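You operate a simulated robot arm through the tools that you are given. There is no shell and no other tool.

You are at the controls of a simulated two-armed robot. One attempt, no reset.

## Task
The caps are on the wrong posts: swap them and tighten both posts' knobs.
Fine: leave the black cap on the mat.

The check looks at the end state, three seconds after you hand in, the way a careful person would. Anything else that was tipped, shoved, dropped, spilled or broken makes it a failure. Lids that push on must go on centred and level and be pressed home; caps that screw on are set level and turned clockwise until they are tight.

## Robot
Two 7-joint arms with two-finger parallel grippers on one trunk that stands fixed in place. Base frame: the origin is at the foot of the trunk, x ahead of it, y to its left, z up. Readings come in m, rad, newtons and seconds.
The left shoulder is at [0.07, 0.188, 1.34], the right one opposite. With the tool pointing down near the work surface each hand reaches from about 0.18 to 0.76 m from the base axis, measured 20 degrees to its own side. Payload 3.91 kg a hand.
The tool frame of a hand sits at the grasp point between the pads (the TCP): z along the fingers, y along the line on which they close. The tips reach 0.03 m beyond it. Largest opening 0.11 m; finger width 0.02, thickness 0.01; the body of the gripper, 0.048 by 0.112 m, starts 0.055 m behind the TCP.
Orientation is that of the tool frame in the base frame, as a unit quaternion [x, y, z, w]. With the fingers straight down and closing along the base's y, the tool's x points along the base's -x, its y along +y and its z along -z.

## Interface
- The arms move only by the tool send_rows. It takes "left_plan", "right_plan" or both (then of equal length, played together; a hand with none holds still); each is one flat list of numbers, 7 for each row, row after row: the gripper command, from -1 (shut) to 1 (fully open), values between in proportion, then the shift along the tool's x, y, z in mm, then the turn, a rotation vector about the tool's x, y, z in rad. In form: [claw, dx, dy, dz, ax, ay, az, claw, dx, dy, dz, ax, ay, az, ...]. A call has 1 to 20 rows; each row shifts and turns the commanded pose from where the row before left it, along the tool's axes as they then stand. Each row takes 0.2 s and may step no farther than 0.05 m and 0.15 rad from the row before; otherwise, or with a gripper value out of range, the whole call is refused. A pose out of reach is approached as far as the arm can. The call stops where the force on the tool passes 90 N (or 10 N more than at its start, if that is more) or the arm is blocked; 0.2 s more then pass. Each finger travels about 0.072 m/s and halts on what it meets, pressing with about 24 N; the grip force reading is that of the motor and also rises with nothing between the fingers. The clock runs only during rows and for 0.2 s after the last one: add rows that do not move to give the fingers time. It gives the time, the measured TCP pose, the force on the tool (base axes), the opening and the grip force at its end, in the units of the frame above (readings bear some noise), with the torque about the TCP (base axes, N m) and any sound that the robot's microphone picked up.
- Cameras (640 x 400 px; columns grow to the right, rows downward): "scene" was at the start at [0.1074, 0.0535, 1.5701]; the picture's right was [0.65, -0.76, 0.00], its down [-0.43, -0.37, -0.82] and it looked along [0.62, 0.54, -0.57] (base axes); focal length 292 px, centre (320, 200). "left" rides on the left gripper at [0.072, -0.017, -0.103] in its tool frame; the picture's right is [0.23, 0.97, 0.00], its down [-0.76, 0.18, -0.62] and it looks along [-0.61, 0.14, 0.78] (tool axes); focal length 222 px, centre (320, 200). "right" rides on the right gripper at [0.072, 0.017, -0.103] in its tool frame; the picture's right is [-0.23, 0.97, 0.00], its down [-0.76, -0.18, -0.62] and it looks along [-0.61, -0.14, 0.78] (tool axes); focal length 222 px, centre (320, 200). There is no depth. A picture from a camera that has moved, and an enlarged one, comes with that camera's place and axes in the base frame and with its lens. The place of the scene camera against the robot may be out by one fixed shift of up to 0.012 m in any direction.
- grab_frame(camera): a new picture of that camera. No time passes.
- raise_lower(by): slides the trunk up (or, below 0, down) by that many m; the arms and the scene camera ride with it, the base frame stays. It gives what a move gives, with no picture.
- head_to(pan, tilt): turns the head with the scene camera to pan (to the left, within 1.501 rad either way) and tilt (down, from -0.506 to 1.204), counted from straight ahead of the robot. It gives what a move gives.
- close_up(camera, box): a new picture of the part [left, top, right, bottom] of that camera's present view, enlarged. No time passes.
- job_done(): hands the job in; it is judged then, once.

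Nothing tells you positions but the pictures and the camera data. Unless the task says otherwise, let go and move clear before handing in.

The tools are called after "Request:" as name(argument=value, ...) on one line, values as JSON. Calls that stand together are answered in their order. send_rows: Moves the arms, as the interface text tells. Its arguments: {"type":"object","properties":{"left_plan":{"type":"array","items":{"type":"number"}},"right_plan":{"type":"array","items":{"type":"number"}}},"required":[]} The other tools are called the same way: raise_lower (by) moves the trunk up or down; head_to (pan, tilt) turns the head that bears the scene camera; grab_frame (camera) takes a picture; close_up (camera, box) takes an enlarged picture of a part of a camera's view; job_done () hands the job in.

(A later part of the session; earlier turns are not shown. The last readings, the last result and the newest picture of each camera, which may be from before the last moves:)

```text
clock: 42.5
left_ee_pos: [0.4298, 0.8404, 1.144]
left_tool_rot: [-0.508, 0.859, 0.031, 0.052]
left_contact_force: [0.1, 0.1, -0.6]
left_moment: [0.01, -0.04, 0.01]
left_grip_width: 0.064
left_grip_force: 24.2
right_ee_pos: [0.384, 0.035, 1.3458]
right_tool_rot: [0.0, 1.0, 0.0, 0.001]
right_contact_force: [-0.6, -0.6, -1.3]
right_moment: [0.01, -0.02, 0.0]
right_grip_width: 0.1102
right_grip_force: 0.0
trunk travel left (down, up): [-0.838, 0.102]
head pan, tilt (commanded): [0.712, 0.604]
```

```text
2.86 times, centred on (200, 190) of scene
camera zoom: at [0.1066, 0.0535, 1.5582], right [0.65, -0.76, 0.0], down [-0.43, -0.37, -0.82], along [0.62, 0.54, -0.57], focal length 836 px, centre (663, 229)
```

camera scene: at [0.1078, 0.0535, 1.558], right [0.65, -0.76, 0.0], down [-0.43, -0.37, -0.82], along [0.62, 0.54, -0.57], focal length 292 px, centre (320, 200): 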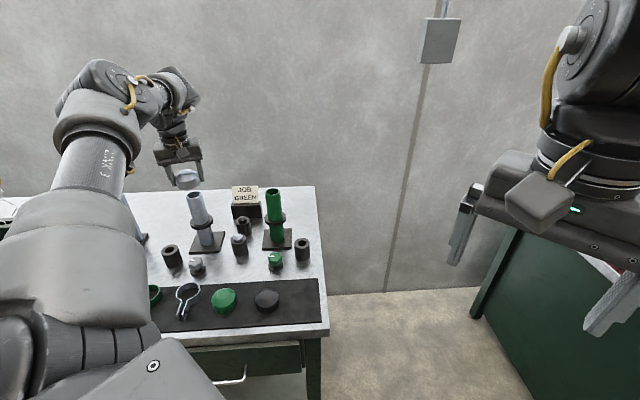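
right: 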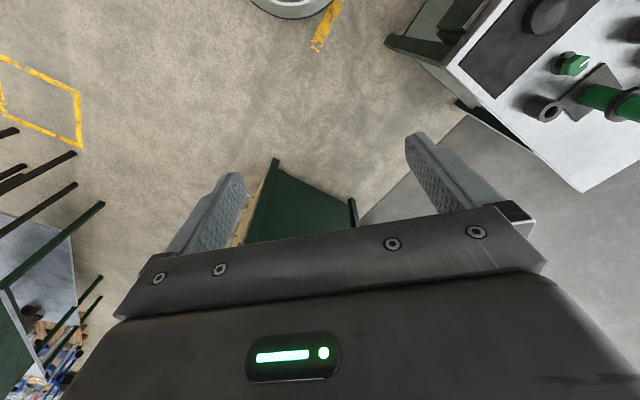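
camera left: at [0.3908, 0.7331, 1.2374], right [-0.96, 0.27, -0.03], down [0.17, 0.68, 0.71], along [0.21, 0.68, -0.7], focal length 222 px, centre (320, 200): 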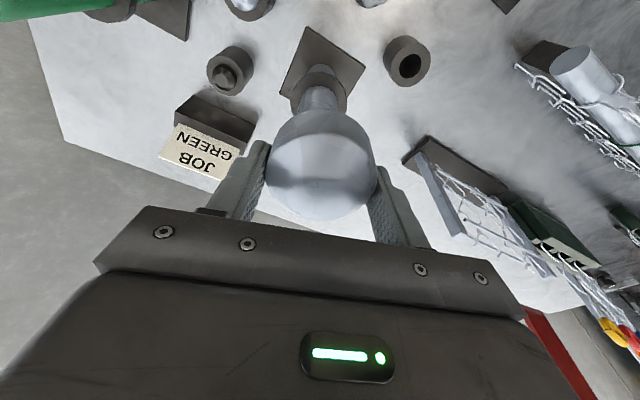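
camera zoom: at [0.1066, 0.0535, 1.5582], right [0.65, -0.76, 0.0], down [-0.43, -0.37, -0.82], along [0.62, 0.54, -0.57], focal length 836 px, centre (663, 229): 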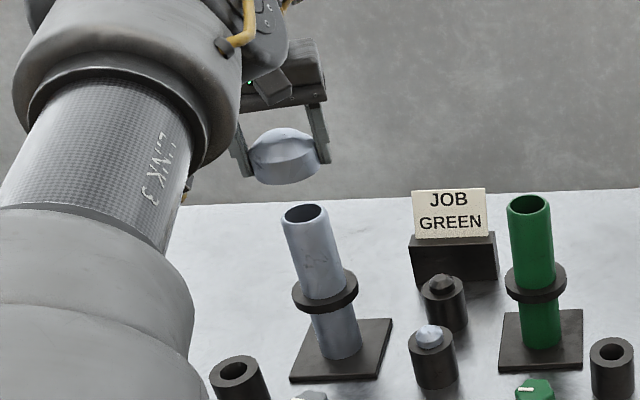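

The cap is close above the tube. I'll make a small sideways correction, lower most of the gap with the trunk, and then judge alignment with little parallax.

Request:
send_rows(left_plan=[-0.3, -2, -1.4, 0.2, 0, 0, 0, -0.3, 0, 0, 0, 0, 0, 0])

Request:
raise_lower(by=-0.042)

Request:
close_up(camera="left", box=[240, 20, 400, 240])

Request:
close_up(camera="left", box=[270, 80, 370, 160])

Request:
close_up(camera="scene", box=[140, 120, 260, 240])

```text
clock: 43.1
left_ee_pos: [0.4313, 0.8421, 1.1452]
left_tool_rot: [-0.507, 0.86, 0.03, 0.052]
left_contact_force: [0.6, -0.2, -0.3]
left_moment: [0.0, -0.02, 0.02]
left_grip_width: 0.0641
left_grip_force: 24.6
right_ee_pos: [0.3853, 0.0349, 1.346]
right_tool_rot: [0.0, 1.0, 0.0, 0.0]
right_contact_force: [0.2, -0.3, -0.2]
right_moment: [0.01, -0.01, 0.0]
right_grip_width: 0.1101
right_grip_force: 0.0
trunk travel left (down, up): [-0.838, 0.102]
head pan, tilt (commanded): [0.712, 0.604]
```

```text
clock: 44.0
left_ee_pos: [0.4321, 0.8406, 1.1027]
left_tool_rot: [-0.507, 0.86, 0.031, 0.052]
left_contact_force: [0.3, 0.4, -0.4]
left_moment: [-0.01, -0.04, 0.03]
left_grip_width: 0.0635
left_grip_force: 24.2
right_ee_pos: [0.3856, 0.0348, 1.3041]
right_tool_rot: [0.0, 1.0, -0.001, 0.0]
right_contact_force: [-0.2, 0.2, 0.1]
right_moment: [0.01, 0.01, -0.01]
right_grip_width: 0.1104
right_grip_force: 0.1
trunk travel left (down, up): [-0.796, 0.144]
head pan, tilt (commanded): [0.712, 0.604]
```

```text
1.82 times, centred on (320, 130) of left
camera zoom: at [0.4062, 0.7594, 1.1954], right [-0.96, 0.27, -0.03], down [0.17, 0.68, 0.71], along [0.21, 0.68, -0.7], focal length 404 px, centre (320, 327)
```

zoom: 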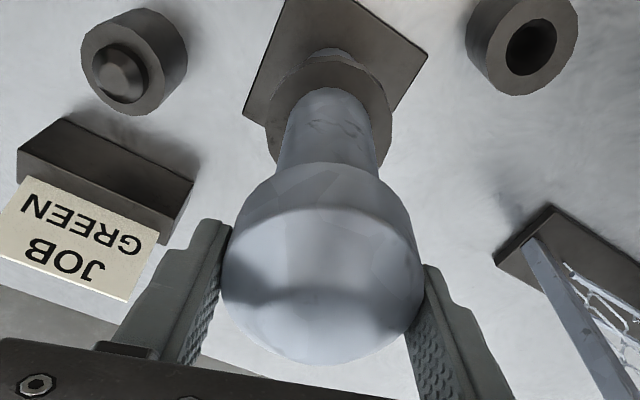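

```text
5.00 times, centred on (320, 120) of left
camera zoom: at [0.4062, 0.7594, 1.1954], right [-0.96, 0.27, -0.03], down [0.17, 0.68, 0.71], along [0.21, 0.68, -0.7], focal length 1111 px, centre (320, 600)
```

zoom: 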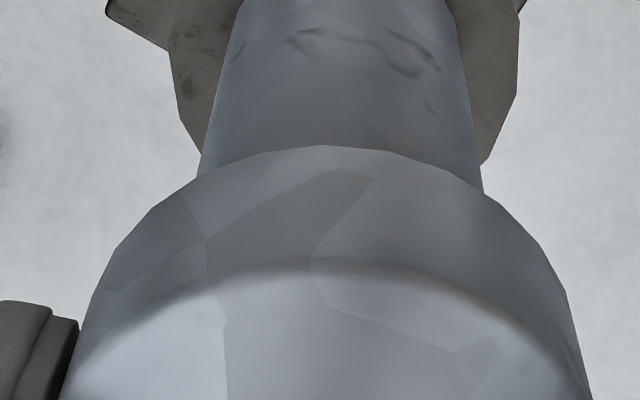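

```text
3.33 times, centred on (200, 180) of scene
camera zoom: at [0.1072, 0.0535, 1.5161], right [0.65, -0.76, 0.0], down [-0.43, -0.37, -0.82], along [0.62, 0.54, -0.57], focal length 975 px, centre (720, 267)
```

zoom: 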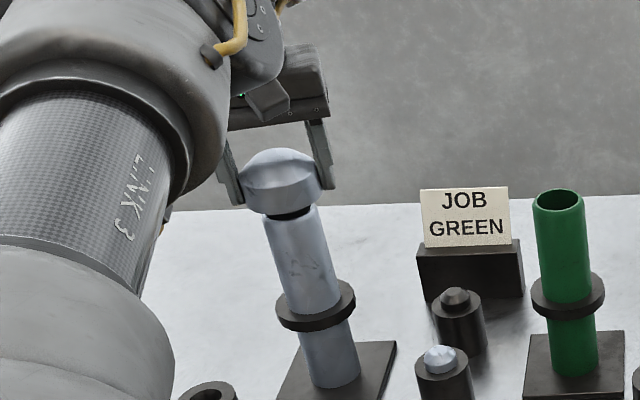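

Request:
close_up(camera="scene", box=[165, 160, 215, 240])

Request:
close_up(camera="scene", box=[175, 165, 205, 195])

Request:
close_up(camera="left", box=[255, 60, 385, 240])

```text
5.00 times, centred on (190, 200) of scene
camera zoom: at [0.1072, 0.0535, 1.5161], right [0.65, -0.76, 0.0], down [-0.43, -0.37, -0.82], along [0.62, 0.54, -0.57], focal length 1462 px, centre (970, 200)
```

zoom: 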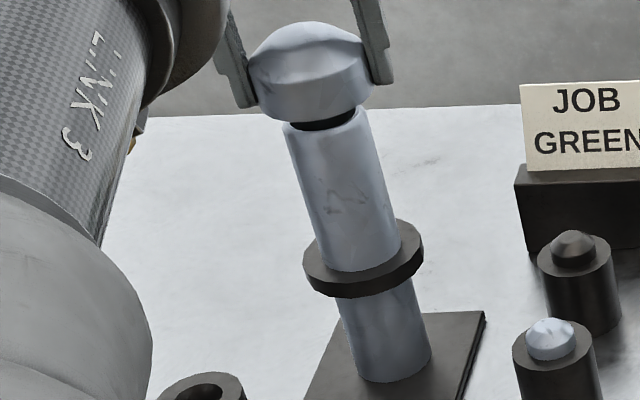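

```text
13.33 times, centred on (190, 180) of scene
camera zoom: at [0.1072, 0.0535, 1.5161], right [0.65, -0.76, 0.0], down [-0.43, -0.37, -0.82], along [0.62, 0.54, -0.57], focal length 3900 px, centre (2053, 467)
```

zoom: 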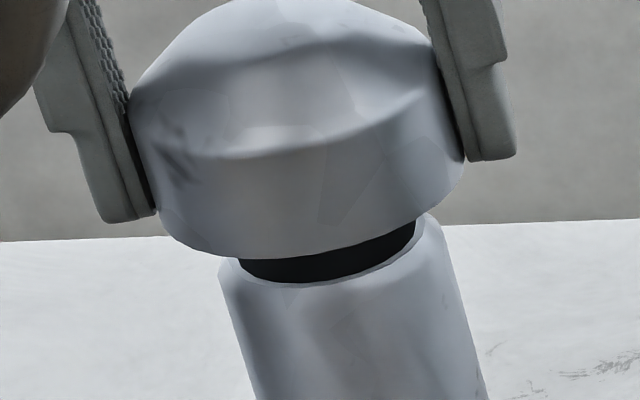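

```text
2.22 times, centred on (320, 150) of left
camera zoom: at [0.4062, 0.7594, 1.1954], right [-0.96, 0.27, -0.03], down [0.17, 0.68, 0.71], along [0.21, 0.68, -0.7], focal length 494 px, centre (320, 311)
```

zoom: 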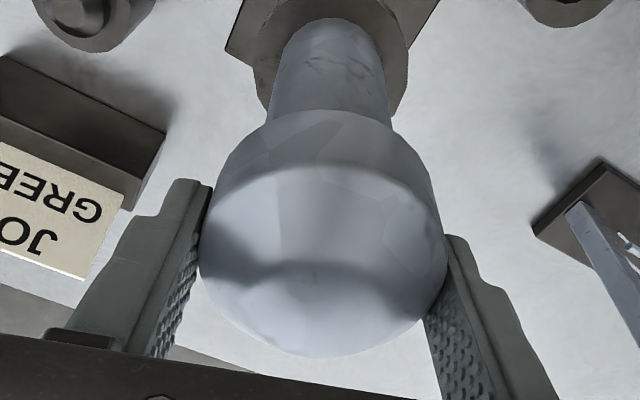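

Lateral alignment looks good in both views. In the radial direction the cap is roughly 1.5–2 mm short, so I'll correct that and start lowering in small steps while watching the force.

Request:
send_rows(left_plan=[-0.3, -1.5, 0.3, 0.2, 0, 0, 0, -0.3, 0.72, 0, 5.96, 0, 0, 0, -0.3, 0.72, 0, 5.96, 0, 0, 0, -0.3, 0, 0, 0, 0, 0, 0])

Request:
close_up(camera="scene", box=[175, 165, 205, 195])

Request:
close_up(camera="left", box=[270, 80, 370, 160])

```text
clock: 45.0
left_ee_pos: [0.4315, 0.8439, 1.0893]
left_tool_rot: [-0.506, 0.86, 0.029, 0.052]
left_contact_force: [-0.4, 0.3, -1.3]
left_moment: [0.01, -0.01, 0.03]
left_grip_width: 0.0639
left_grip_force: 24.2
right_ee_pos: [0.386, 0.0356, 1.3033]
right_tool_rot: [0.0, 1.0, 0.0, 0.001]
right_contact_force: [-0.6, -0.7, -0.1]
right_moment: [-0.02, 0.03, 0.0]
right_grip_width: 0.1099
right_grip_force: 0.2
trunk travel left (down, up): [-0.796, 0.144]
head pan, tilt (commanded): [0.712, 0.604]
```

```text
13.33 times, centred on (190, 180) of scene
camera zoom: at [0.1077, 0.0539, 1.516], right [0.65, -0.76, 0.0], down [-0.43, -0.37, -0.82], along [0.62, 0.54, -0.57], focal length 3900 px, centre (2053, 467)
```

zoom: 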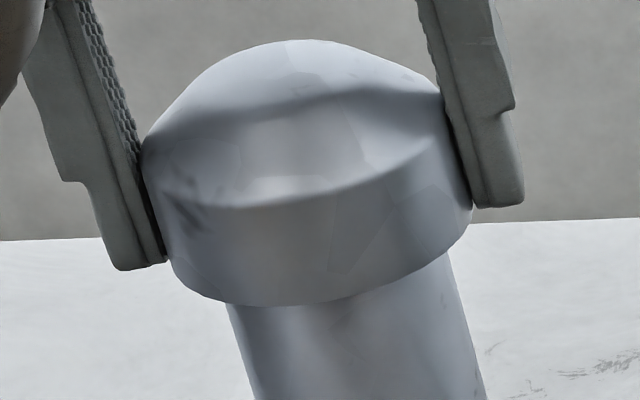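

```text
5.00 times, centred on (320, 120) of left
camera zoom: at [0.4066, 0.7617, 1.1821], right [-0.96, 0.27, -0.03], down [0.17, 0.68, 0.71], along [0.21, 0.68, -0.7], focal length 1111 px, centre (320, 600)
```

zoom: 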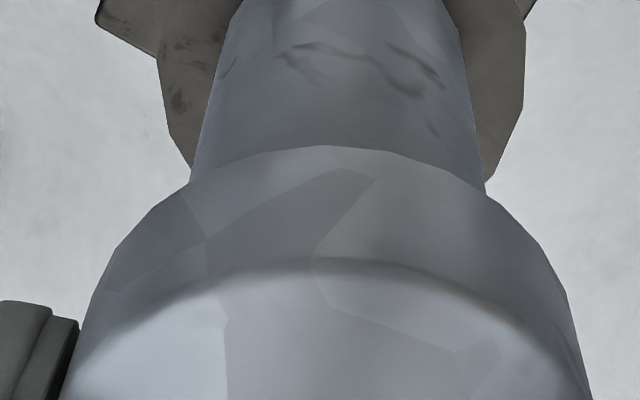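

Request:
send_rows(left_plan=[-0.3, -0.5, -0.4, 0, 0, 0, 0, -0.3, 0.24, 0, 1.99, 0, 0, 0, -0.3, 0, 0, 0, 0, 0, 0])

Request:
send_rows(left_plan=[-0.3, 0.24, 0, 1.99, 0, 0, 0, -0.3, 0, 0, 0, 0, 0, 0])

Request:
send_rows(left_plan=[-0.3, 0.24, 0, 1.99, 0, 0, 0, -0.3, 0, 0, 0, 0, 0, 0])

```text
clock: 45.8
left_ee_pos: [0.4342, 0.8442, 1.0873]
left_tool_rot: [-0.507, 0.86, 0.03, 0.053]
left_contact_force: [-0.6, -0.1, -0.5]
left_moment: [0.0, -0.03, -0.02]
left_grip_width: 0.0638
left_grip_force: 23.4
right_ee_pos: [0.3842, 0.0355, 1.3033]
right_tool_rot: [0.0, 1.0, 0.0, -0.001]
right_contact_force: [0.5, 0.4, -0.5]
right_moment: [0.0, 0.03, -0.01]
right_grip_width: 0.1101
right_grip_force: 0.0
trunk travel left (down, up): [-0.796, 0.144]
head pan, tilt (commanded): [0.712, 0.604]
```

```text
clock: 46.4
left_ee_pos: [0.4325, 0.844, 1.086]
left_tool_rot: [-0.507, 0.86, 0.03, 0.053]
left_contact_force: [-0.5, -0.6, -0.4]
left_moment: [-0.03, -0.01, 0.01]
left_grip_width: 0.0637
left_grip_force: 24.2
right_ee_pos: [0.3857, 0.037, 1.3032]
right_tool_rot: [0.0, 1.0, 0.0, 0.0]
right_contact_force: [0.1, -0.5, -0.3]
right_moment: [-0.04, 0.0, 0.01]
right_grip_width: 0.11
right_grip_force: 0.0
trunk travel left (down, up): [-0.796, 0.144]
head pan, tilt (commanded): [0.712, 0.604]
```

```text
clock: 47.0
left_ee_pos: [0.4338, 0.844, 1.0847]
left_tool_rot: [-0.507, 0.86, 0.03, 0.052]
left_contact_force: [0.1, 0.6, 0.0]
left_moment: [-0.01, 0.03, -0.02]
left_grip_width: 0.0636
left_grip_force: 24.0
right_ee_pos: [0.385, 0.0352, 1.3033]
right_tool_rot: [-0.001, 1.0, 0.0, 0.0]
right_contact_force: [0.1, 0.5, 0.4]
right_moment: [0.02, 0.04, -0.01]
right_grip_width: 0.1098
right_grip_force: 0.1
trunk travel left (down, up): [-0.796, 0.144]
head pan, tilt (commanded): [0.712, 0.604]
```

Request:
send_rows(left_plan=[-0.3, 0.24, 0, 1.99, 0, 0, 0, -0.3, 0, 0, 0, 0, 0, 0])

Request:
send_rows(left_plan=[-0.3, 0.24, 0, 1.99, 0, 0, 0, -0.3, 0, 0, 0, 0, 0, 0])

Request:
close_up(camera="scene", box=[175, 165, 205, 195])

Request:
close_up(camera="left", box=[270, 80, 370, 160])

```text
clock: 47.6
left_ee_pos: [0.433, 0.8437, 1.0825]
left_tool_rot: [-0.508, 0.859, 0.029, 0.053]
left_contact_force: [-0.1, -0.3, -1.4]
left_moment: [0.0, 0.0, -0.03]
left_grip_width: 0.0636
left_grip_force: 24.3
right_ee_pos: [0.3859, 0.0351, 1.3033]
right_tool_rot: [-0.001, 1.0, -0.001, 0.0]
right_contact_force: [-0.3, 0.9, -0.2]
right_moment: [-0.04, -0.01, 0.0]
right_grip_width: 0.1099
right_grip_force: 0.1
trunk travel left (down, up): [-0.796, 0.144]
head pan, tilt (commanded): [0.712, 0.604]
```

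```text
clock: 48.2
left_ee_pos: [0.4338, 0.8437, 1.0792]
left_tool_rot: [-0.508, 0.859, 0.029, 0.052]
left_contact_force: [-0.3, 0.6, -1.1]
left_moment: [0.01, -0.01, -0.01]
left_grip_width: 0.0639
left_grip_force: 24.0
right_ee_pos: [0.3849, 0.0347, 1.3037]
right_tool_rot: [0.0, 1.0, 0.0, 0.0]
right_contact_force: [0.2, 0.1, 0.3]
right_moment: [-0.04, 0.01, -0.01]
right_grip_width: 0.11
right_grip_force: 0.1
trunk travel left (down, up): [-0.796, 0.144]
head pan, tilt (commanded): [0.712, 0.604]
```

```text
13.33 times, centred on (190, 180) of scene
camera zoom: at [0.1075, 0.0539, 1.5161], right [0.65, -0.76, 0.0], down [-0.43, -0.37, -0.82], along [0.62, 0.54, -0.57], focal length 3900 px, centre (2053, 467)
```

zoom: 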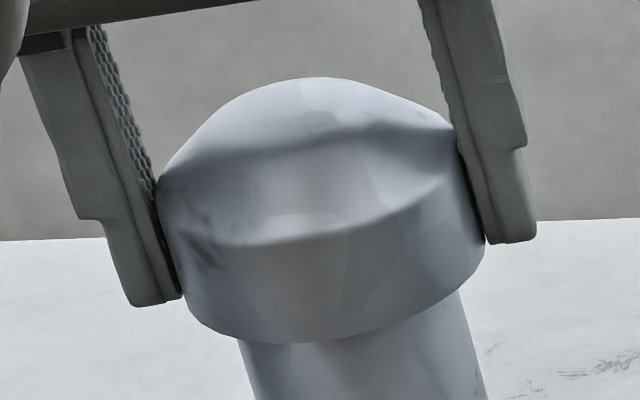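

```text
5.00 times, centred on (320, 120) of left
camera zoom: at [0.407, 0.7612, 1.1726], right [-0.96, 0.27, -0.03], down [0.17, 0.68, 0.71], along [0.21, 0.68, -0.7], focal length 1111 px, centre (320, 600)
```

zoom: 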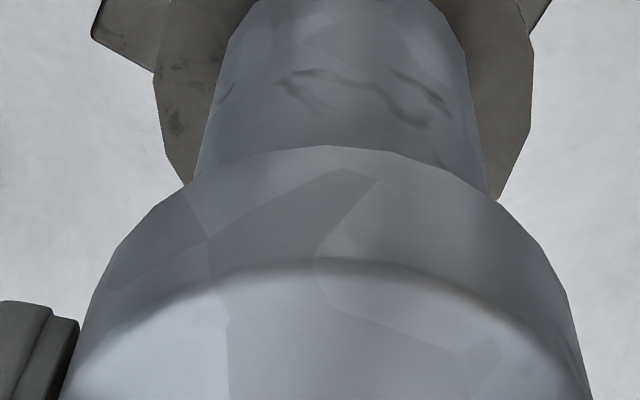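

The cap is sliding over the tube with no resistance. Continuing down in small steps to find the seat.

Request:
send_rows(left_plan=[-0.3, 0.36, 0, 2.98, 0, 0, 0, -0.3, 0, 0, 0, 0, 0, 0])

Request:
send_rows(left_plan=[-0.3, 0.36, 0, 2.98, 0, 0, 0, -0.3, 0, 0, 0, 0, 0, 0])

Request:
send_rows(left_plan=[-0.3, 0.36, 0, 2.98, 0, 0, 0, -0.3, 0, 0, 0, 0, 0, 0])

Request:
send_rows(left_plan=[-0.3, 0.24, 0, 1.99, 0, 0, 0, -0.3, 0, 0, 0, 0, 0, 0])

```text
clock: 48.8
left_ee_pos: [0.4328, 0.8434, 1.0768]
left_tool_rot: [-0.506, 0.86, 0.03, 0.053]
left_contact_force: [0.2, -0.6, -0.7]
left_moment: [0.01, 0.0, 0.01]
left_grip_width: 0.0635
left_grip_force: 24.3
right_ee_pos: [0.3854, 0.0349, 1.3043]
right_tool_rot: [0.001, 1.0, 0.0, 0.0]
right_contact_force: [0.0, -0.5, -0.5]
right_moment: [0.02, 0.01, 0.0]
right_grip_width: 0.1101
right_grip_force: 0.2
trunk travel left (down, up): [-0.796, 0.144]
head pan, tilt (commanded): [0.712, 0.604]
```

```text
clock: 49.4
left_ee_pos: [0.4314, 0.8438, 1.0743]
left_tool_rot: [-0.507, 0.86, 0.03, 0.052]
left_contact_force: [0.1, -0.3, -1.0]
left_moment: [-0.02, -0.02, -0.02]
left_grip_width: 0.0636
left_grip_force: 24.1
right_ee_pos: [0.3847, 0.0353, 1.3028]
right_tool_rot: [-0.001, 1.0, 0.0, 0.0]
right_contact_force: [0.0, -0.1, 0.1]
right_moment: [0.02, -0.01, -0.01]
right_grip_width: 0.1099
right_grip_force: 0.1
trunk travel left (down, up): [-0.796, 0.144]
head pan, tilt (commanded): [0.712, 0.604]
```

```text
clock: 50.0
left_ee_pos: [0.4339, 0.8444, 1.0712]
left_tool_rot: [-0.508, 0.86, 0.029, 0.052]
left_contact_force: [-0.1, 0.3, 0.0]
left_moment: [0.0, 0.01, 0.01]
left_grip_width: 0.0634
left_grip_force: 23.7
right_ee_pos: [0.3859, 0.0355, 1.3034]
right_tool_rot: [0.0, 1.0, 0.0, 0.0]
right_contact_force: [-1.1, -0.3, -0.1]
right_moment: [-0.03, -0.02, 0.01]
right_grip_width: 0.1099
right_grip_force: 0.0
trunk travel left (down, up): [-0.796, 0.144]
head pan, tilt (commanded): [0.712, 0.604]
```

```text
clock: 50.6
left_ee_pos: [0.434, 0.8431, 1.0685]
left_tool_rot: [-0.506, 0.86, 0.03, 0.053]
left_contact_force: [0.1, 0.6, -0.5]
left_moment: [0.01, 0.0, 0.02]
left_grip_width: 0.0638
left_grip_force: 24.0
right_ee_pos: [0.3862, 0.035, 1.3036]
right_tool_rot: [0.0, 1.0, 0.0, 0.001]
right_contact_force: [0.7, 0.5, -0.4]
right_moment: [-0.01, 0.0, -0.01]
right_grip_width: 0.1097
right_grip_force: 0.1
trunk travel left (down, up): [-0.796, 0.144]
head pan, tilt (commanded): [0.712, 0.604]
```

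Request:
send_rows(left_plan=[-0.3, 0.24, 0, 1.99, 0, 0, 0, -0.3, 0, 0, 0, 0, 0, 0])

Request:
send_rows(left_plan=[-0.3, 0.24, 0, 1.99, 0, 0, 0, -0.3, 0, 0, 0, 0, 0, 0])

Request:
close_up(camera="scene", box=[170, 165, 210, 205])

Request:
close_up(camera="left", box=[240, 20, 400, 240])

```text
clock: 51.2
left_ee_pos: [0.4328, 0.8435, 1.067]
left_tool_rot: [-0.507, 0.86, 0.03, 0.052]
left_contact_force: [0.3, -0.1, -0.2]
left_moment: [0.01, 0.04, -0.01]
left_grip_width: 0.0638
left_grip_force: 23.9
right_ee_pos: [0.3858, 0.0354, 1.304]
right_tool_rot: [0.0, 1.0, -0.001, 0.0]
right_contact_force: [-0.1, 0.9, 0.1]
right_moment: [-0.02, -0.02, -0.01]
right_grip_width: 0.1099
right_grip_force: 0.0
trunk travel left (down, up): [-0.796, 0.144]
head pan, tilt (commanded): [0.712, 0.604]
```

```text
clock: 51.8
left_ee_pos: [0.4339, 0.8426, 1.0656]
left_tool_rot: [-0.508, 0.859, 0.03, 0.052]
left_contact_force: [-0.6, 0.2, 1.3]
left_moment: [0.03, 0.04, 0.01]
left_grip_width: 0.0638
left_grip_force: 23.7
right_ee_pos: [0.385, 0.0342, 1.3038]
right_tool_rot: [0.0, 1.0, 0.0, 0.0]
right_contact_force: [0.0, 0.5, 0.3]
right_moment: [-0.02, 0.01, -0.04]
right_grip_width: 0.1099
right_grip_force: 0.0
trunk travel left (down, up): [-0.796, 0.144]
head pan, tilt (commanded): [0.712, 0.604]
```

```text
10.00 times, centred on (190, 185) of scene
camera zoom: at [0.1074, 0.0535, 1.5161], right [0.65, -0.76, 0.0], down [-0.43, -0.37, -0.82], along [0.62, 0.54, -0.57], focal length 2925 px, centre (1620, 350)
```

zoom: 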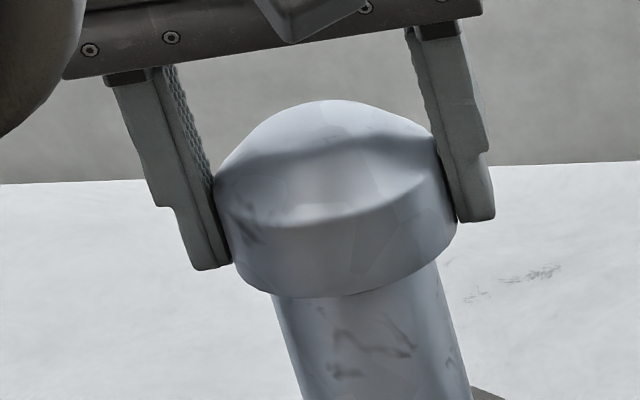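

```text
1.82 times, centred on (320, 130) of left
camera zoom: at [0.4075, 0.7605, 1.1584], right [-0.96, 0.27, -0.03], down [0.17, 0.68, 0.71], along [0.21, 0.68, -0.7], focal length 404 px, centre (320, 327)
```

zoom: 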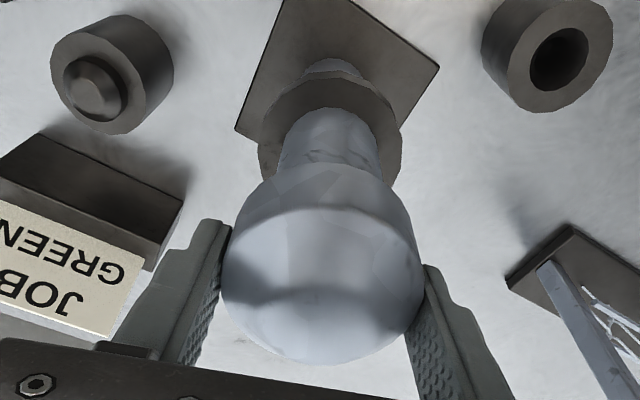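

Request:
send_rows(left_plan=[-0.3, 0.12, 0, 0.99, 0, 0, 0, -0.3, 0, 0, 0, 0, 0, 0])

Request:
send_rows(left_plan=[-0.3, 0.12, 0, 0.99, 0, 0, 0, -0.3, 0, 0, 0, 0, 0, 0])

Request:
send_rows(left_plan=[-0.3, 0.12, 0, 0.99, 0, 0, 0, -0.3, 0, 0, 0, 0, 0, 0])

```text
clock: 52.4
left_ee_pos: [0.4325, 0.843, 1.0666]
left_tool_rot: [-0.506, 0.86, 0.03, 0.053]
left_contact_force: [1.2, 0.7, 5.7]
left_moment: [0.01, 0.09, -0.01]
left_grip_width: 0.0639
left_grip_force: 24.4
right_ee_pos: [0.3852, 0.0332, 1.3031]
right_tool_rot: [0.0, 1.0, 0.0, 0.0]
right_contact_force: [-0.1, 0.4, -0.2]
right_moment: [-0.02, 0.03, -0.01]
right_grip_width: 0.1099
right_grip_force: 0.1
trunk travel left (down, up): [-0.796, 0.144]
head pan, tilt (commanded): [0.712, 0.604]
```

```text
clock: 53.0
left_ee_pos: [0.4329, 0.8431, 1.0652]
left_tool_rot: [-0.506, 0.86, 0.031, 0.054]
left_contact_force: [3.2, 3.5, 12.1]
left_moment: [-0.04, 0.12, 0.02]
left_grip_width: 0.0637
left_grip_force: 24.1
right_ee_pos: [0.3848, 0.0337, 1.3039]
right_tool_rot: [-0.001, 1.0, -0.001, 0.001]
right_contact_force: [0.1, 0.4, -0.1]
right_moment: [0.0, 0.03, -0.02]
right_grip_width: 0.1099
right_grip_force: 0.0
trunk travel left (down, up): [-0.796, 0.144]
head pan, tilt (commanded): [0.712, 0.604]
```

```text
clock: 53.6
left_ee_pos: [0.4326, 0.8423, 1.0654]
left_tool_rot: [-0.506, 0.86, 0.031, 0.054]
left_contact_force: [5.3, 5.5, 18.4]
left_moment: [-0.06, 0.08, 0.04]
left_grip_width: 0.0635
left_grip_force: 24.0
right_ee_pos: [0.3851, 0.0316, 1.3046]
right_tool_rot: [0.0, 1.0, 0.001, 0.0]
right_contact_force: [0.0, -0.5, -0.9]
right_moment: [-0.01, 0.0, 0.02]
right_grip_width: 0.1101
right_grip_force: 0.1
trunk travel left (down, up): [-0.796, 0.144]
head pan, tilt (commanded): [0.712, 0.604]
```

It is seated: a firm stop at TCP z≈1.0655, the same height at which this cap sat on the other tube. I'll relieve the pressure, open, and check the cap.

Request:
send_rows(left_plan=[-0.3, -0.3, 0, -2.4, 0, 0, 0, -0.3, 0, 0, 0, 0, 0, 0, 0.25, 0, 0, 0, 0, 0, 0, 0.4, 0, 0, 0, 0, 0, 0, 0.6, 0, 0, 0, 0, 0, 0, 0.8, 0, 0, 0, 0, 0, 0, 0.8, 0, 0, 0, 0, 0, 0])

Request:
close_up(camera="scene", box=[170, 165, 210, 205])

Request:
close_up(camera="left", box=[240, 20, 400, 240])

```text
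clock: 55.2
left_ee_pos: [0.4339, 0.8438, 1.0656]
left_tool_rot: [-0.507, 0.86, 0.031, 0.052]
left_contact_force: [-0.4, -0.4, 0.1]
left_moment: [0.01, 0.0, 0.04]
left_grip_width: 0.099
left_grip_force: 0.2
right_ee_pos: [0.385, 0.0345, 1.3038]
right_tool_rot: [0.0, 1.0, 0.0, 0.0]
right_contact_force: [0.3, -0.3, 0.5]
right_moment: [0.0, 0.02, -0.01]
right_grip_width: 0.1102
right_grip_force: 0.1
trunk travel left (down, up): [-0.796, 0.144]
head pan, tilt (commanded): [0.712, 0.604]
```

```text
10.00 times, centred on (190, 185) of scene
camera zoom: at [0.1074, 0.0533, 1.5161], right [0.65, -0.76, 0.0], down [-0.43, -0.37, -0.82], along [0.62, 0.54, -0.57], focal length 2925 px, centre (1620, 350)
```

zoom: 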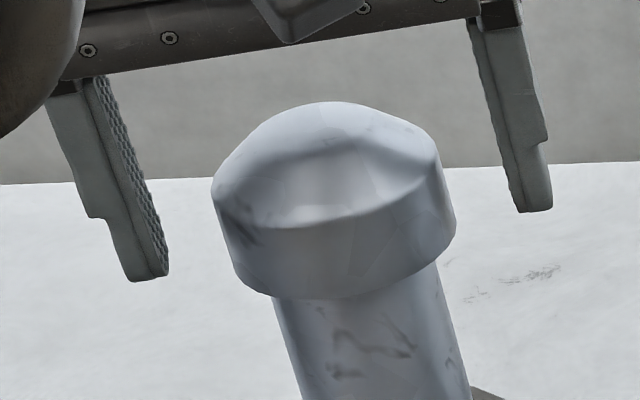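

```text
1.82 times, centred on (320, 130) of left
camera zoom: at [0.4074, 0.7614, 1.1581], right [-0.96, 0.27, -0.03], down [0.17, 0.68, 0.71], along [0.21, 0.68, -0.7], focal length 404 px, centre (320, 327)
```

zoom: 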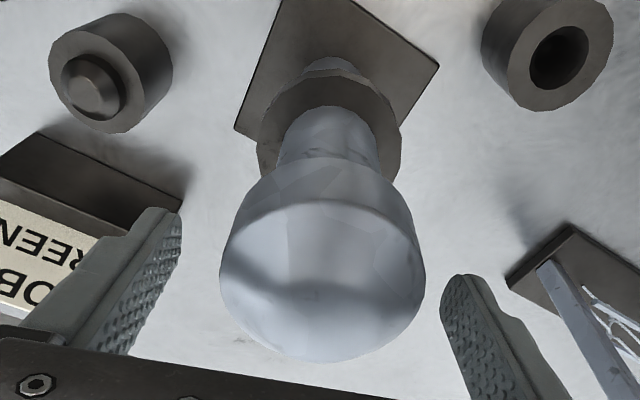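

The white cap sits level and centred on the grey post. I'll lift the hand clear with the trunk, leaving the trunk high so the arm has room to reach the green cap on the mat.

Request:
raise_lower(by=0.1)

Request:
close_up(camera="scene", box=[130, 150, 340, 340])

Request:
grab_frame(camera="left")

```text
clock: 56.5
left_ee_pos: [0.4332, 0.8447, 1.1646]
left_tool_rot: [-0.507, 0.86, 0.03, 0.052]
left_contact_force: [-0.2, 0.4, 0.8]
left_moment: [0.03, -0.02, 0.02]
left_grip_width: 0.0991
left_grip_force: 0.1
right_ee_pos: [0.3865, 0.0346, 1.4038]
right_tool_rot: [0.0, 1.0, 0.0, 0.0]
right_contact_force: [0.1, -0.4, -0.2]
right_moment: [0.04, 0.0, -0.03]
right_grip_width: 0.1101
right_grip_force: 0.0
trunk travel left (down, up): [-0.896, 0.044]
head pan, tilt (commanded): [0.712, 0.604]
```

```text
2.11 times, centred on (235, 245) of scene
camera zoom: at [0.1075, 0.0537, 1.616], right [0.65, -0.76, 0.0], down [-0.43, -0.37, -0.82], along [0.62, 0.54, -0.57], focal length 616 px, centre (499, 105)
```

zoom: 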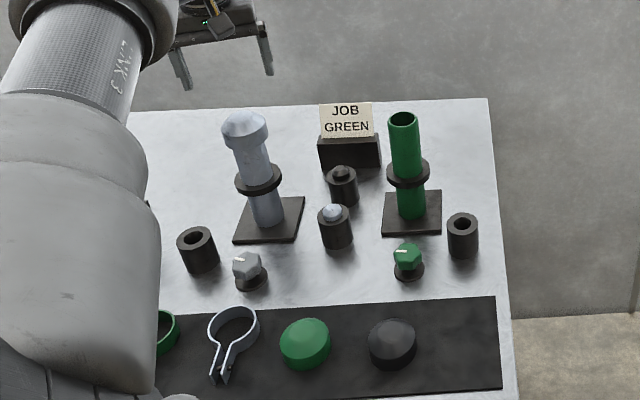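

```text
taken
camera left: at [0.4075, 0.7617, 1.2578], right [-0.96, 0.27, -0.03], down [0.17, 0.68, 0.71], along [0.21, 0.68, -0.7], focal length 222 px, centre (320, 200)
```

left: 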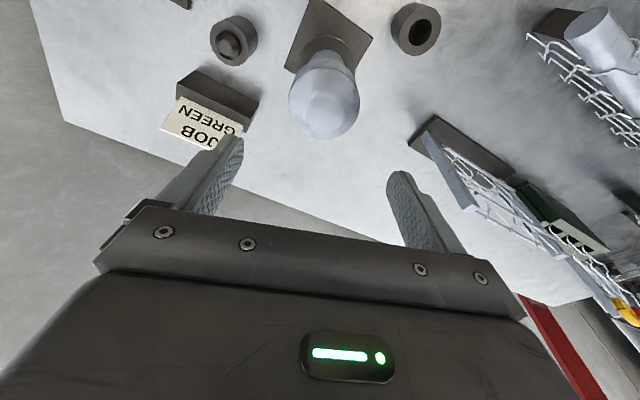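

The grey post is done. Now for the green cap on the mat: I'll raise the trunk fully, then pull inward and down in stages that stay away from the fold limit.

Request:
raise_lower(by=0.043)

Request:
send_rows(left_plan=[0.8, 32.8, 0, -3.95, 0, 0, 0, 0.8, 32.8, 0, -3.95, 0, 0, 0, 0.8, 32.8, 0, -3.95, 0, 0, 0, 0.8, 4.9, 0, 40.7, 0, 0, 0, 0.8, 4.9, 0, 40.7, 0, 0, 0, 0.8, 4.9, 0, 40.7, 0, 0, 0, 0.8, 4.9, 0, 40.7, 0, 0, 0, 0.8, 4.9, 0, 40.7, 0, 0, 0, 0.8, 0, 0, 0, 0, 0, 0])

Request:
grab_frame(camera="left")

Request:
grab_frame(camera="scene")

```text
clock: 57.4
left_ee_pos: [0.4341, 0.8454, 1.2074]
left_tool_rot: [-0.507, 0.86, 0.03, 0.053]
left_contact_force: [0.0, -0.3, -0.8]
left_moment: [-0.03, -0.06, -0.03]
left_grip_width: 0.0992
left_grip_force: 0.1
right_ee_pos: [0.3856, 0.0356, 1.4465]
right_tool_rot: [0.0, 1.0, 0.0, 0.0]
right_contact_force: [0.2, 0.1, -0.5]
right_moment: [0.01, -0.01, 0.0]
right_grip_width: 0.1099
right_grip_force: 0.1
trunk travel left (down, up): [-0.939, 0.001]
head pan, tilt (commanded): [0.712, 0.604]
```

```text
clock: 59.4
left_ee_pos: [0.3687, 0.7462, 1.024]
left_tool_rot: [-0.508, 0.86, 0.03, 0.052]
left_contact_force: [0.6, 0.0, 0.6]
left_moment: [0.04, -0.02, -0.01]
left_grip_width: 0.0992
left_grip_force: 0.1
left hand out of reach, approached as far as the arm can: row 8
right_ee_pos: [0.3837, 0.0358, 1.4461]
right_tool_rot: [0.0, 1.0, 0.0, 0.001]
right_contact_force: [0.2, -0.3, -0.6]
right_moment: [0.01, -0.03, 0.0]
right_grip_width: 0.1103
right_grip_force: 0.0
trunk travel left (down, up): [-0.939, 0.001]
head pan, tilt (commanded): [0.712, 0.604]
```

```text
taken
camera left: at [0.3429, 0.6627, 1.118], right [-0.96, 0.27, -0.03], down [0.17, 0.68, 0.71], along [0.21, 0.68, -0.7], focal length 222 px, centre (320, 200)
```

left: 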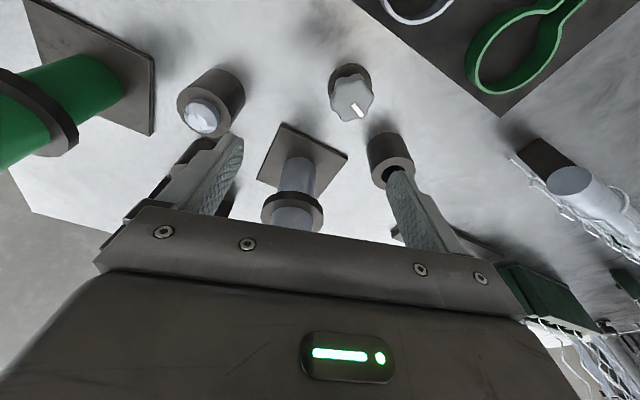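

```text
taken
camera scene: at [0.1054, 0.0539, 1.6592], right [0.65, -0.76, 0.0], down [-0.43, -0.37, -0.82], along [0.62, 0.54, -0.57], focal length 292 px, centre (320, 200)
```

scene: 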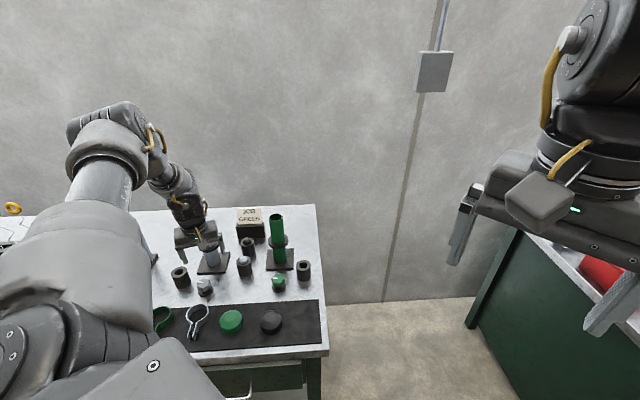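

Request:
send_rows(left_plan=[0.8, 32.8, -8.5, -3.96, 0, 0, 0, 0.8, 32.8, -8.5, -3.96, 0, 0, 0, 0.8, 32.8, -8.5, -3.96, 0, 0, 0, 0.8, 32.8, -8.5, -3.96, 0, 0, 0, 0.8, 0, 0, 0, 0, 0, 0])

Request:
grab_frame(camera="left")

Request:
grab_frame(camera="scene")

```text
clock: 60.6
left_ee_pos: [0.3373, 0.6116, 1.0289]
left_tool_rot: [-0.507, 0.86, 0.029, 0.052]
left_contact_force: [0.3, -0.3, 0.0]
left_moment: [0.0, -0.03, 0.0]
left_grip_width: 0.0993
left_grip_force: 0.2
right_ee_pos: [0.385, 0.0341, 1.4474]
right_tool_rot: [0.0, 1.0, 0.0, 0.0]
right_contact_force: [-0.6, -0.3, -0.1]
right_moment: [-0.01, -0.02, 0.02]
right_grip_width: 0.1103
right_grip_force: 0.0
trunk travel left (down, up): [-0.939, 0.001]
head pan, tilt (commanded): [0.712, 0.604]
```

```text
taken
camera left: at [0.3111, 0.5289, 1.1206], right [-0.96, 0.27, -0.03], down [0.17, 0.68, 0.71], along [0.21, 0.68, -0.7], focal length 222 px, centre (320, 200)
```

left: 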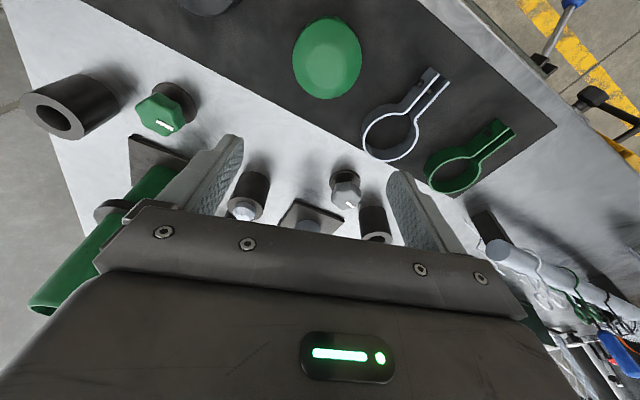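

```text
taken
camera scene: at [0.1071, 0.0533, 1.6591], right [0.65, -0.76, 0.0], down [-0.43, -0.37, -0.82], along [0.62, 0.54, -0.57], focal length 292 px, centre (320, 200)
```

scene: 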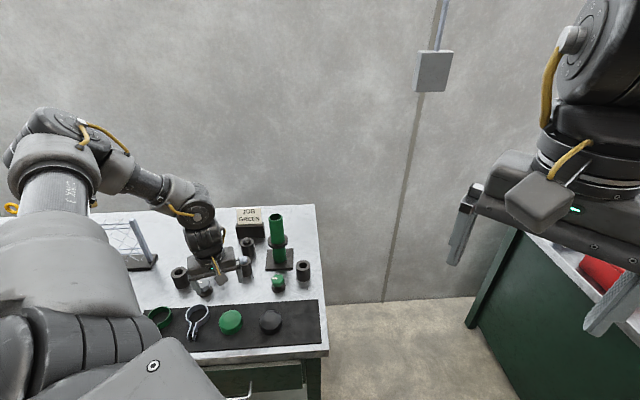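

Request:
send_rows(left_plan=[0.8, 19.5, -2.5, 27.9, 0, 0, 0, 0.8, 19.5, -2.5, 27.9, 0, 0, 0, 0.8, 0, 0, 0, 0, 0, 0])

Request:
grab_frame(camera="left")

Request:
close_up(camera="left", box=[240, 20, 420, 200])

Request:
close_up(camera="scene", box=[140, 220, 330, 350])

```text
clock: 61.4
left_ee_pos: [0.3126, 0.592, 0.9874]
left_tool_rot: [-0.507, 0.86, 0.029, 0.053]
left_contact_force: [-0.2, -0.2, 1.5]
left_moment: [0.0, 0.01, 0.0]
left_grip_width: 0.099
left_grip_force: 0.1
left hand out of reach, approached as far as the arm can: row 2
right_ee_pos: [0.3849, 0.0346, 1.4467]
right_tool_rot: [0.0, 1.0, 0.0, 0.001]
right_contact_force: [0.3, -1.0, -0.4]
right_moment: [0.0, 0.01, -0.01]
right_grip_width: 0.1102
right_grip_force: 0.1
trunk travel left (down, up): [-0.939, 0.001]
head pan, tilt (commanded): [0.712, 0.604]
```

```text
taken
camera left: at [0.2863, 0.5096, 1.0801], right [-0.96, 0.28, -0.03], down [0.17, 0.68, 0.71], along [0.22, 0.68, -0.7], focal length 222 px, centre (320, 200)
```

left: 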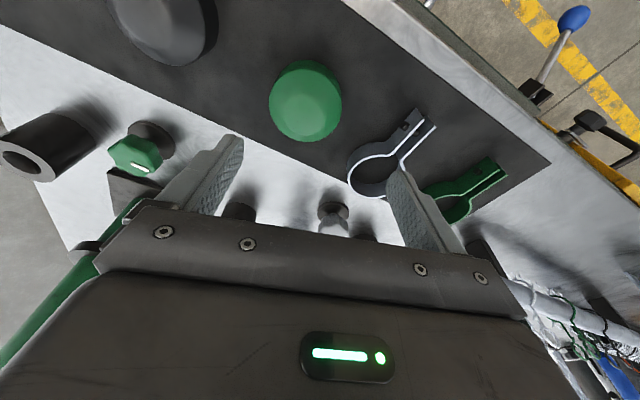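

```text
2.22 times, centred on (330, 110) of left
camera zoom: at [0.2863, 0.5096, 1.0801], right [-0.96, 0.28, -0.03], down [0.17, 0.68, 0.71], along [0.22, 0.68, -0.7], focal length 494 px, centre (298, 400)
```

zoom: 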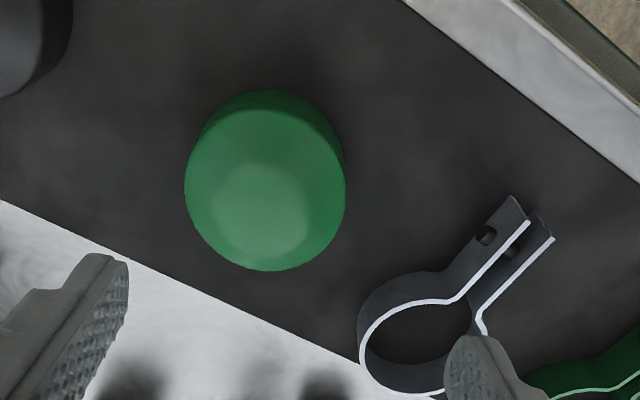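

```text
3.08 times, centred on (235, 285) of scene
camera zoom: at [0.1069, 0.0534, 1.6591], right [0.65, -0.76, 0.0], down [-0.43, -0.37, -0.82], along [0.62, 0.54, -0.57], focal length 900 px, centre (582, -62)
```

zoom: 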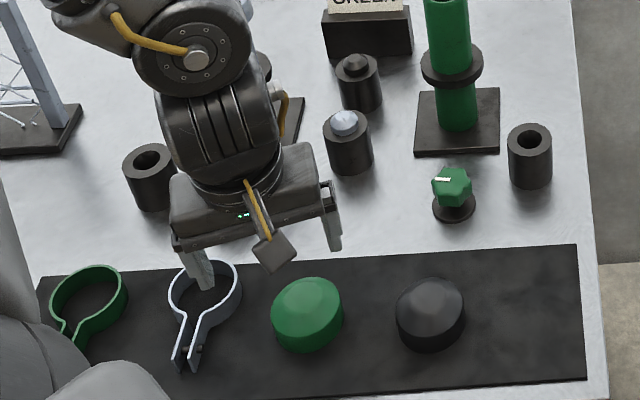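

The arm hits a joint limit in this pose and is about 15 mm to the left of the cap. I'll try the yaw I need for the green post anyway (42°), which may free the limiting joint, staying at this safe height.

Request:
send_rows(left_plan=[0.8, 0, 0, 0, 0.01295, 0, 0.1074, 0.8, 0, 0, 0, 0.01295, 0, 0.1074, 0.8, 0, 0, 0, 0.01295, 0, 0.1074, 0.8, 0, 0, 0, 0, 0, 0])

Request:
grab_frame(camera="left")

```text
clock: 62.4
left_ee_pos: [0.3143, 0.5946, 0.9845]
left_tool_rot: [-0.361, 0.931, 0.022, 0.056]
left_contact_force: [0.2, -0.1, -0.6]
left_moment: [0.03, 0.0, 0.01]
left_grip_width: 0.0991
left_grip_force: 0.1
right_ee_pos: [0.385, 0.0356, 1.4458]
right_tool_rot: [0.0, 1.0, 0.0, 0.0]
right_contact_force: [-0.3, 0.6, -0.3]
right_moment: [0.01, 0.0, 0.01]
right_grip_width: 0.1098
right_grip_force: 0.1
trunk travel left (down, up): [-0.939, 0.001]
head pan, tilt (commanded): [0.712, 0.604]
```

```text
taken
camera left: at [0.2635, 0.5242, 1.0766], right [-0.82, 0.57, -0.03], down [0.38, 0.59, 0.71], along [0.42, 0.57, -0.7], focal length 222 px, centre (320, 200)
```

left: 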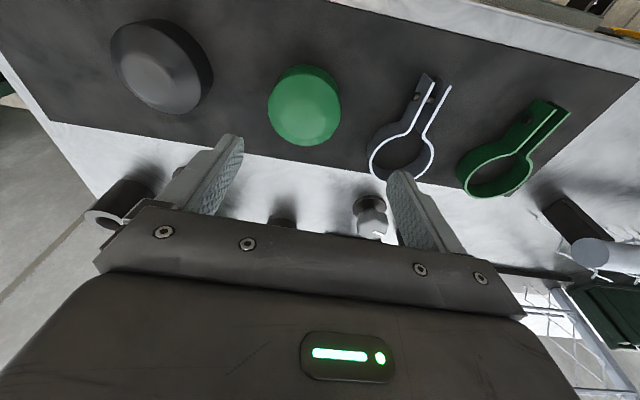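

Request:
send_rows(left_plan=[0.8, 0.8, -9.2, 0, 0, 0, 0, 0.8, 0.8, -9.2, 0, 0, 0, 0, 0.8, 0, 0, 0, 0, 0, 0])

Request:
grab_frame(camera="left")

Request:
close_up(camera="left", box=[240, 20, 420, 200])

```text
clock: 63.2
left_ee_pos: [0.3249, 0.5806, 0.9839]
left_tool_rot: [-0.361, 0.931, 0.021, 0.056]
left_contact_force: [0.9, -0.1, 0.8]
left_moment: [0.0, 0.0, 0.0]
left_grip_width: 0.0991
left_grip_force: 0.1
right_ee_pos: [0.3847, 0.0341, 1.4464]
right_tool_rot: [0.001, 1.0, 0.0, 0.0]
right_contact_force: [0.2, 1.1, 0.6]
right_moment: [-0.04, 0.0, 0.03]
right_grip_width: 0.1101
right_grip_force: 0.1
trunk travel left (down, up): [-0.939, 0.001]
head pan, tilt (commanded): [0.712, 0.604]
```

```text
taken
camera left: at [0.2738, 0.5096, 1.0761], right [-0.82, 0.57, -0.03], down [0.38, 0.59, 0.71], along [0.42, 0.57, -0.7], focal length 222 px, centre (320, 200)
```

left: 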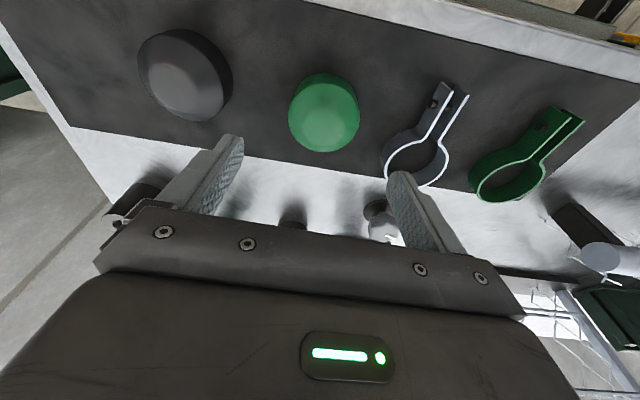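

```text
2.22 times, centred on (330, 110) of left
camera zoom: at [0.2738, 0.5096, 1.0761], right [-0.82, 0.57, -0.03], down [0.38, 0.59, 0.71], along [0.42, 0.57, -0.7], focal length 494 px, centre (298, 400)
```

zoom: 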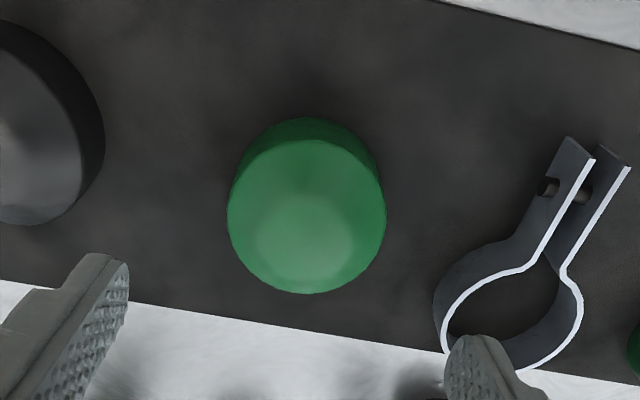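

At this yaw the arm is free and nearly above the green cap. Small correction, narrow the opening slightly so the fingers stay clear of the ring, then lower with the trunk.

Request:
send_rows(left_plan=[0.58, -3.0, 1.2, 0.4, 0, 0, 0, 0.58, 0, 0, 0, 0, 0, 0, 0.58, 0, 0, 0, 0, 0, 0])

Request:
raise_lower(by=-0.05)

Request:
grab_frame(camera="left")

Request:
close_up(camera="scene", box=[140, 210, 330, 340])

```text
clock: 64.0
left_ee_pos: [0.3273, 0.5825, 0.9829]
left_tool_rot: [-0.362, 0.93, 0.021, 0.056]
left_contact_force: [-0.6, -0.3, 0.4]
left_moment: [-0.02, -0.01, 0.0]
left_grip_width: 0.0872
left_grip_force: 0.0
right_ee_pos: [0.385, 0.0358, 1.4463]
right_tool_rot: [0.0, 1.0, -0.001, 0.001]
right_contact_force: [-0.2, -0.5, -0.7]
right_moment: [0.0, 0.02, 0.03]
right_grip_width: 0.1099
right_grip_force: 0.1
trunk travel left (down, up): [-0.939, 0.001]
head pan, tilt (commanded): [0.712, 0.604]
```

```text
clock: 64.9
left_ee_pos: [0.3278, 0.5819, 0.9336]
left_tool_rot: [-0.362, 0.93, 0.022, 0.056]
left_contact_force: [-0.6, -0.1, -0.5]
left_moment: [-0.02, -0.01, -0.01]
left_grip_width: 0.0872
left_grip_force: 0.1
right_ee_pos: [0.3861, 0.0343, 1.3958]
right_tool_rot: [0.0, 1.0, 0.001, 0.0]
right_contact_force: [0.8, -0.2, -0.9]
right_moment: [0.0, 0.02, 0.03]
right_grip_width: 0.1099
right_grip_force: 0.1
trunk travel left (down, up): [-0.889, 0.051]
head pan, tilt (commanded): [0.712, 0.604]
```

```text
taken
camera left: at [0.2771, 0.5119, 1.0255], right [-0.82, 0.57, -0.03], down [0.38, 0.59, 0.71], along [0.42, 0.57, -0.7], focal length 222 px, centre (320, 200)
```

left: 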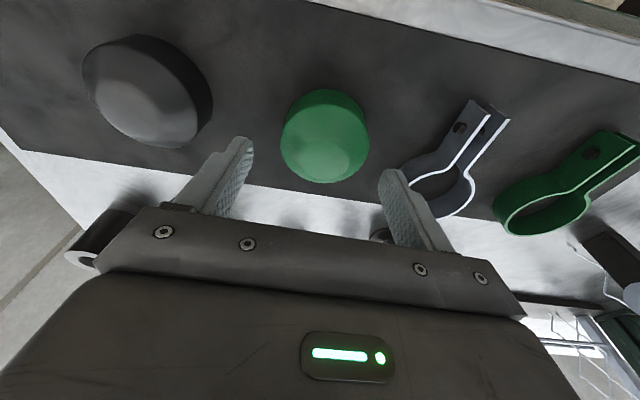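

```text
3.08 times, centred on (235, 275) of scene
camera zoom: at [0.1073, 0.0533, 1.6091], right [0.65, -0.76, 0.0], down [-0.43, -0.37, -0.82], along [0.62, 0.54, -0.57], focal length 900 px, centre (582, -31)
```

zoom: 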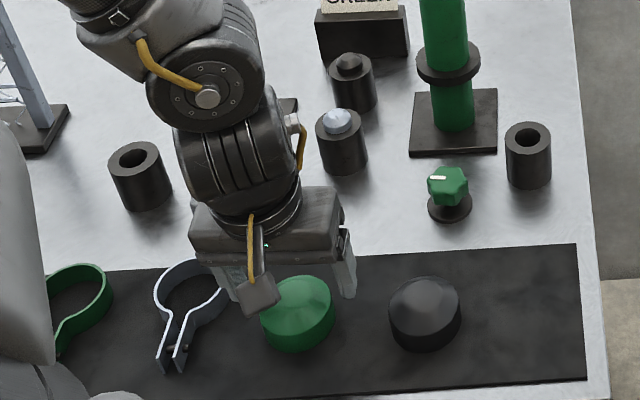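

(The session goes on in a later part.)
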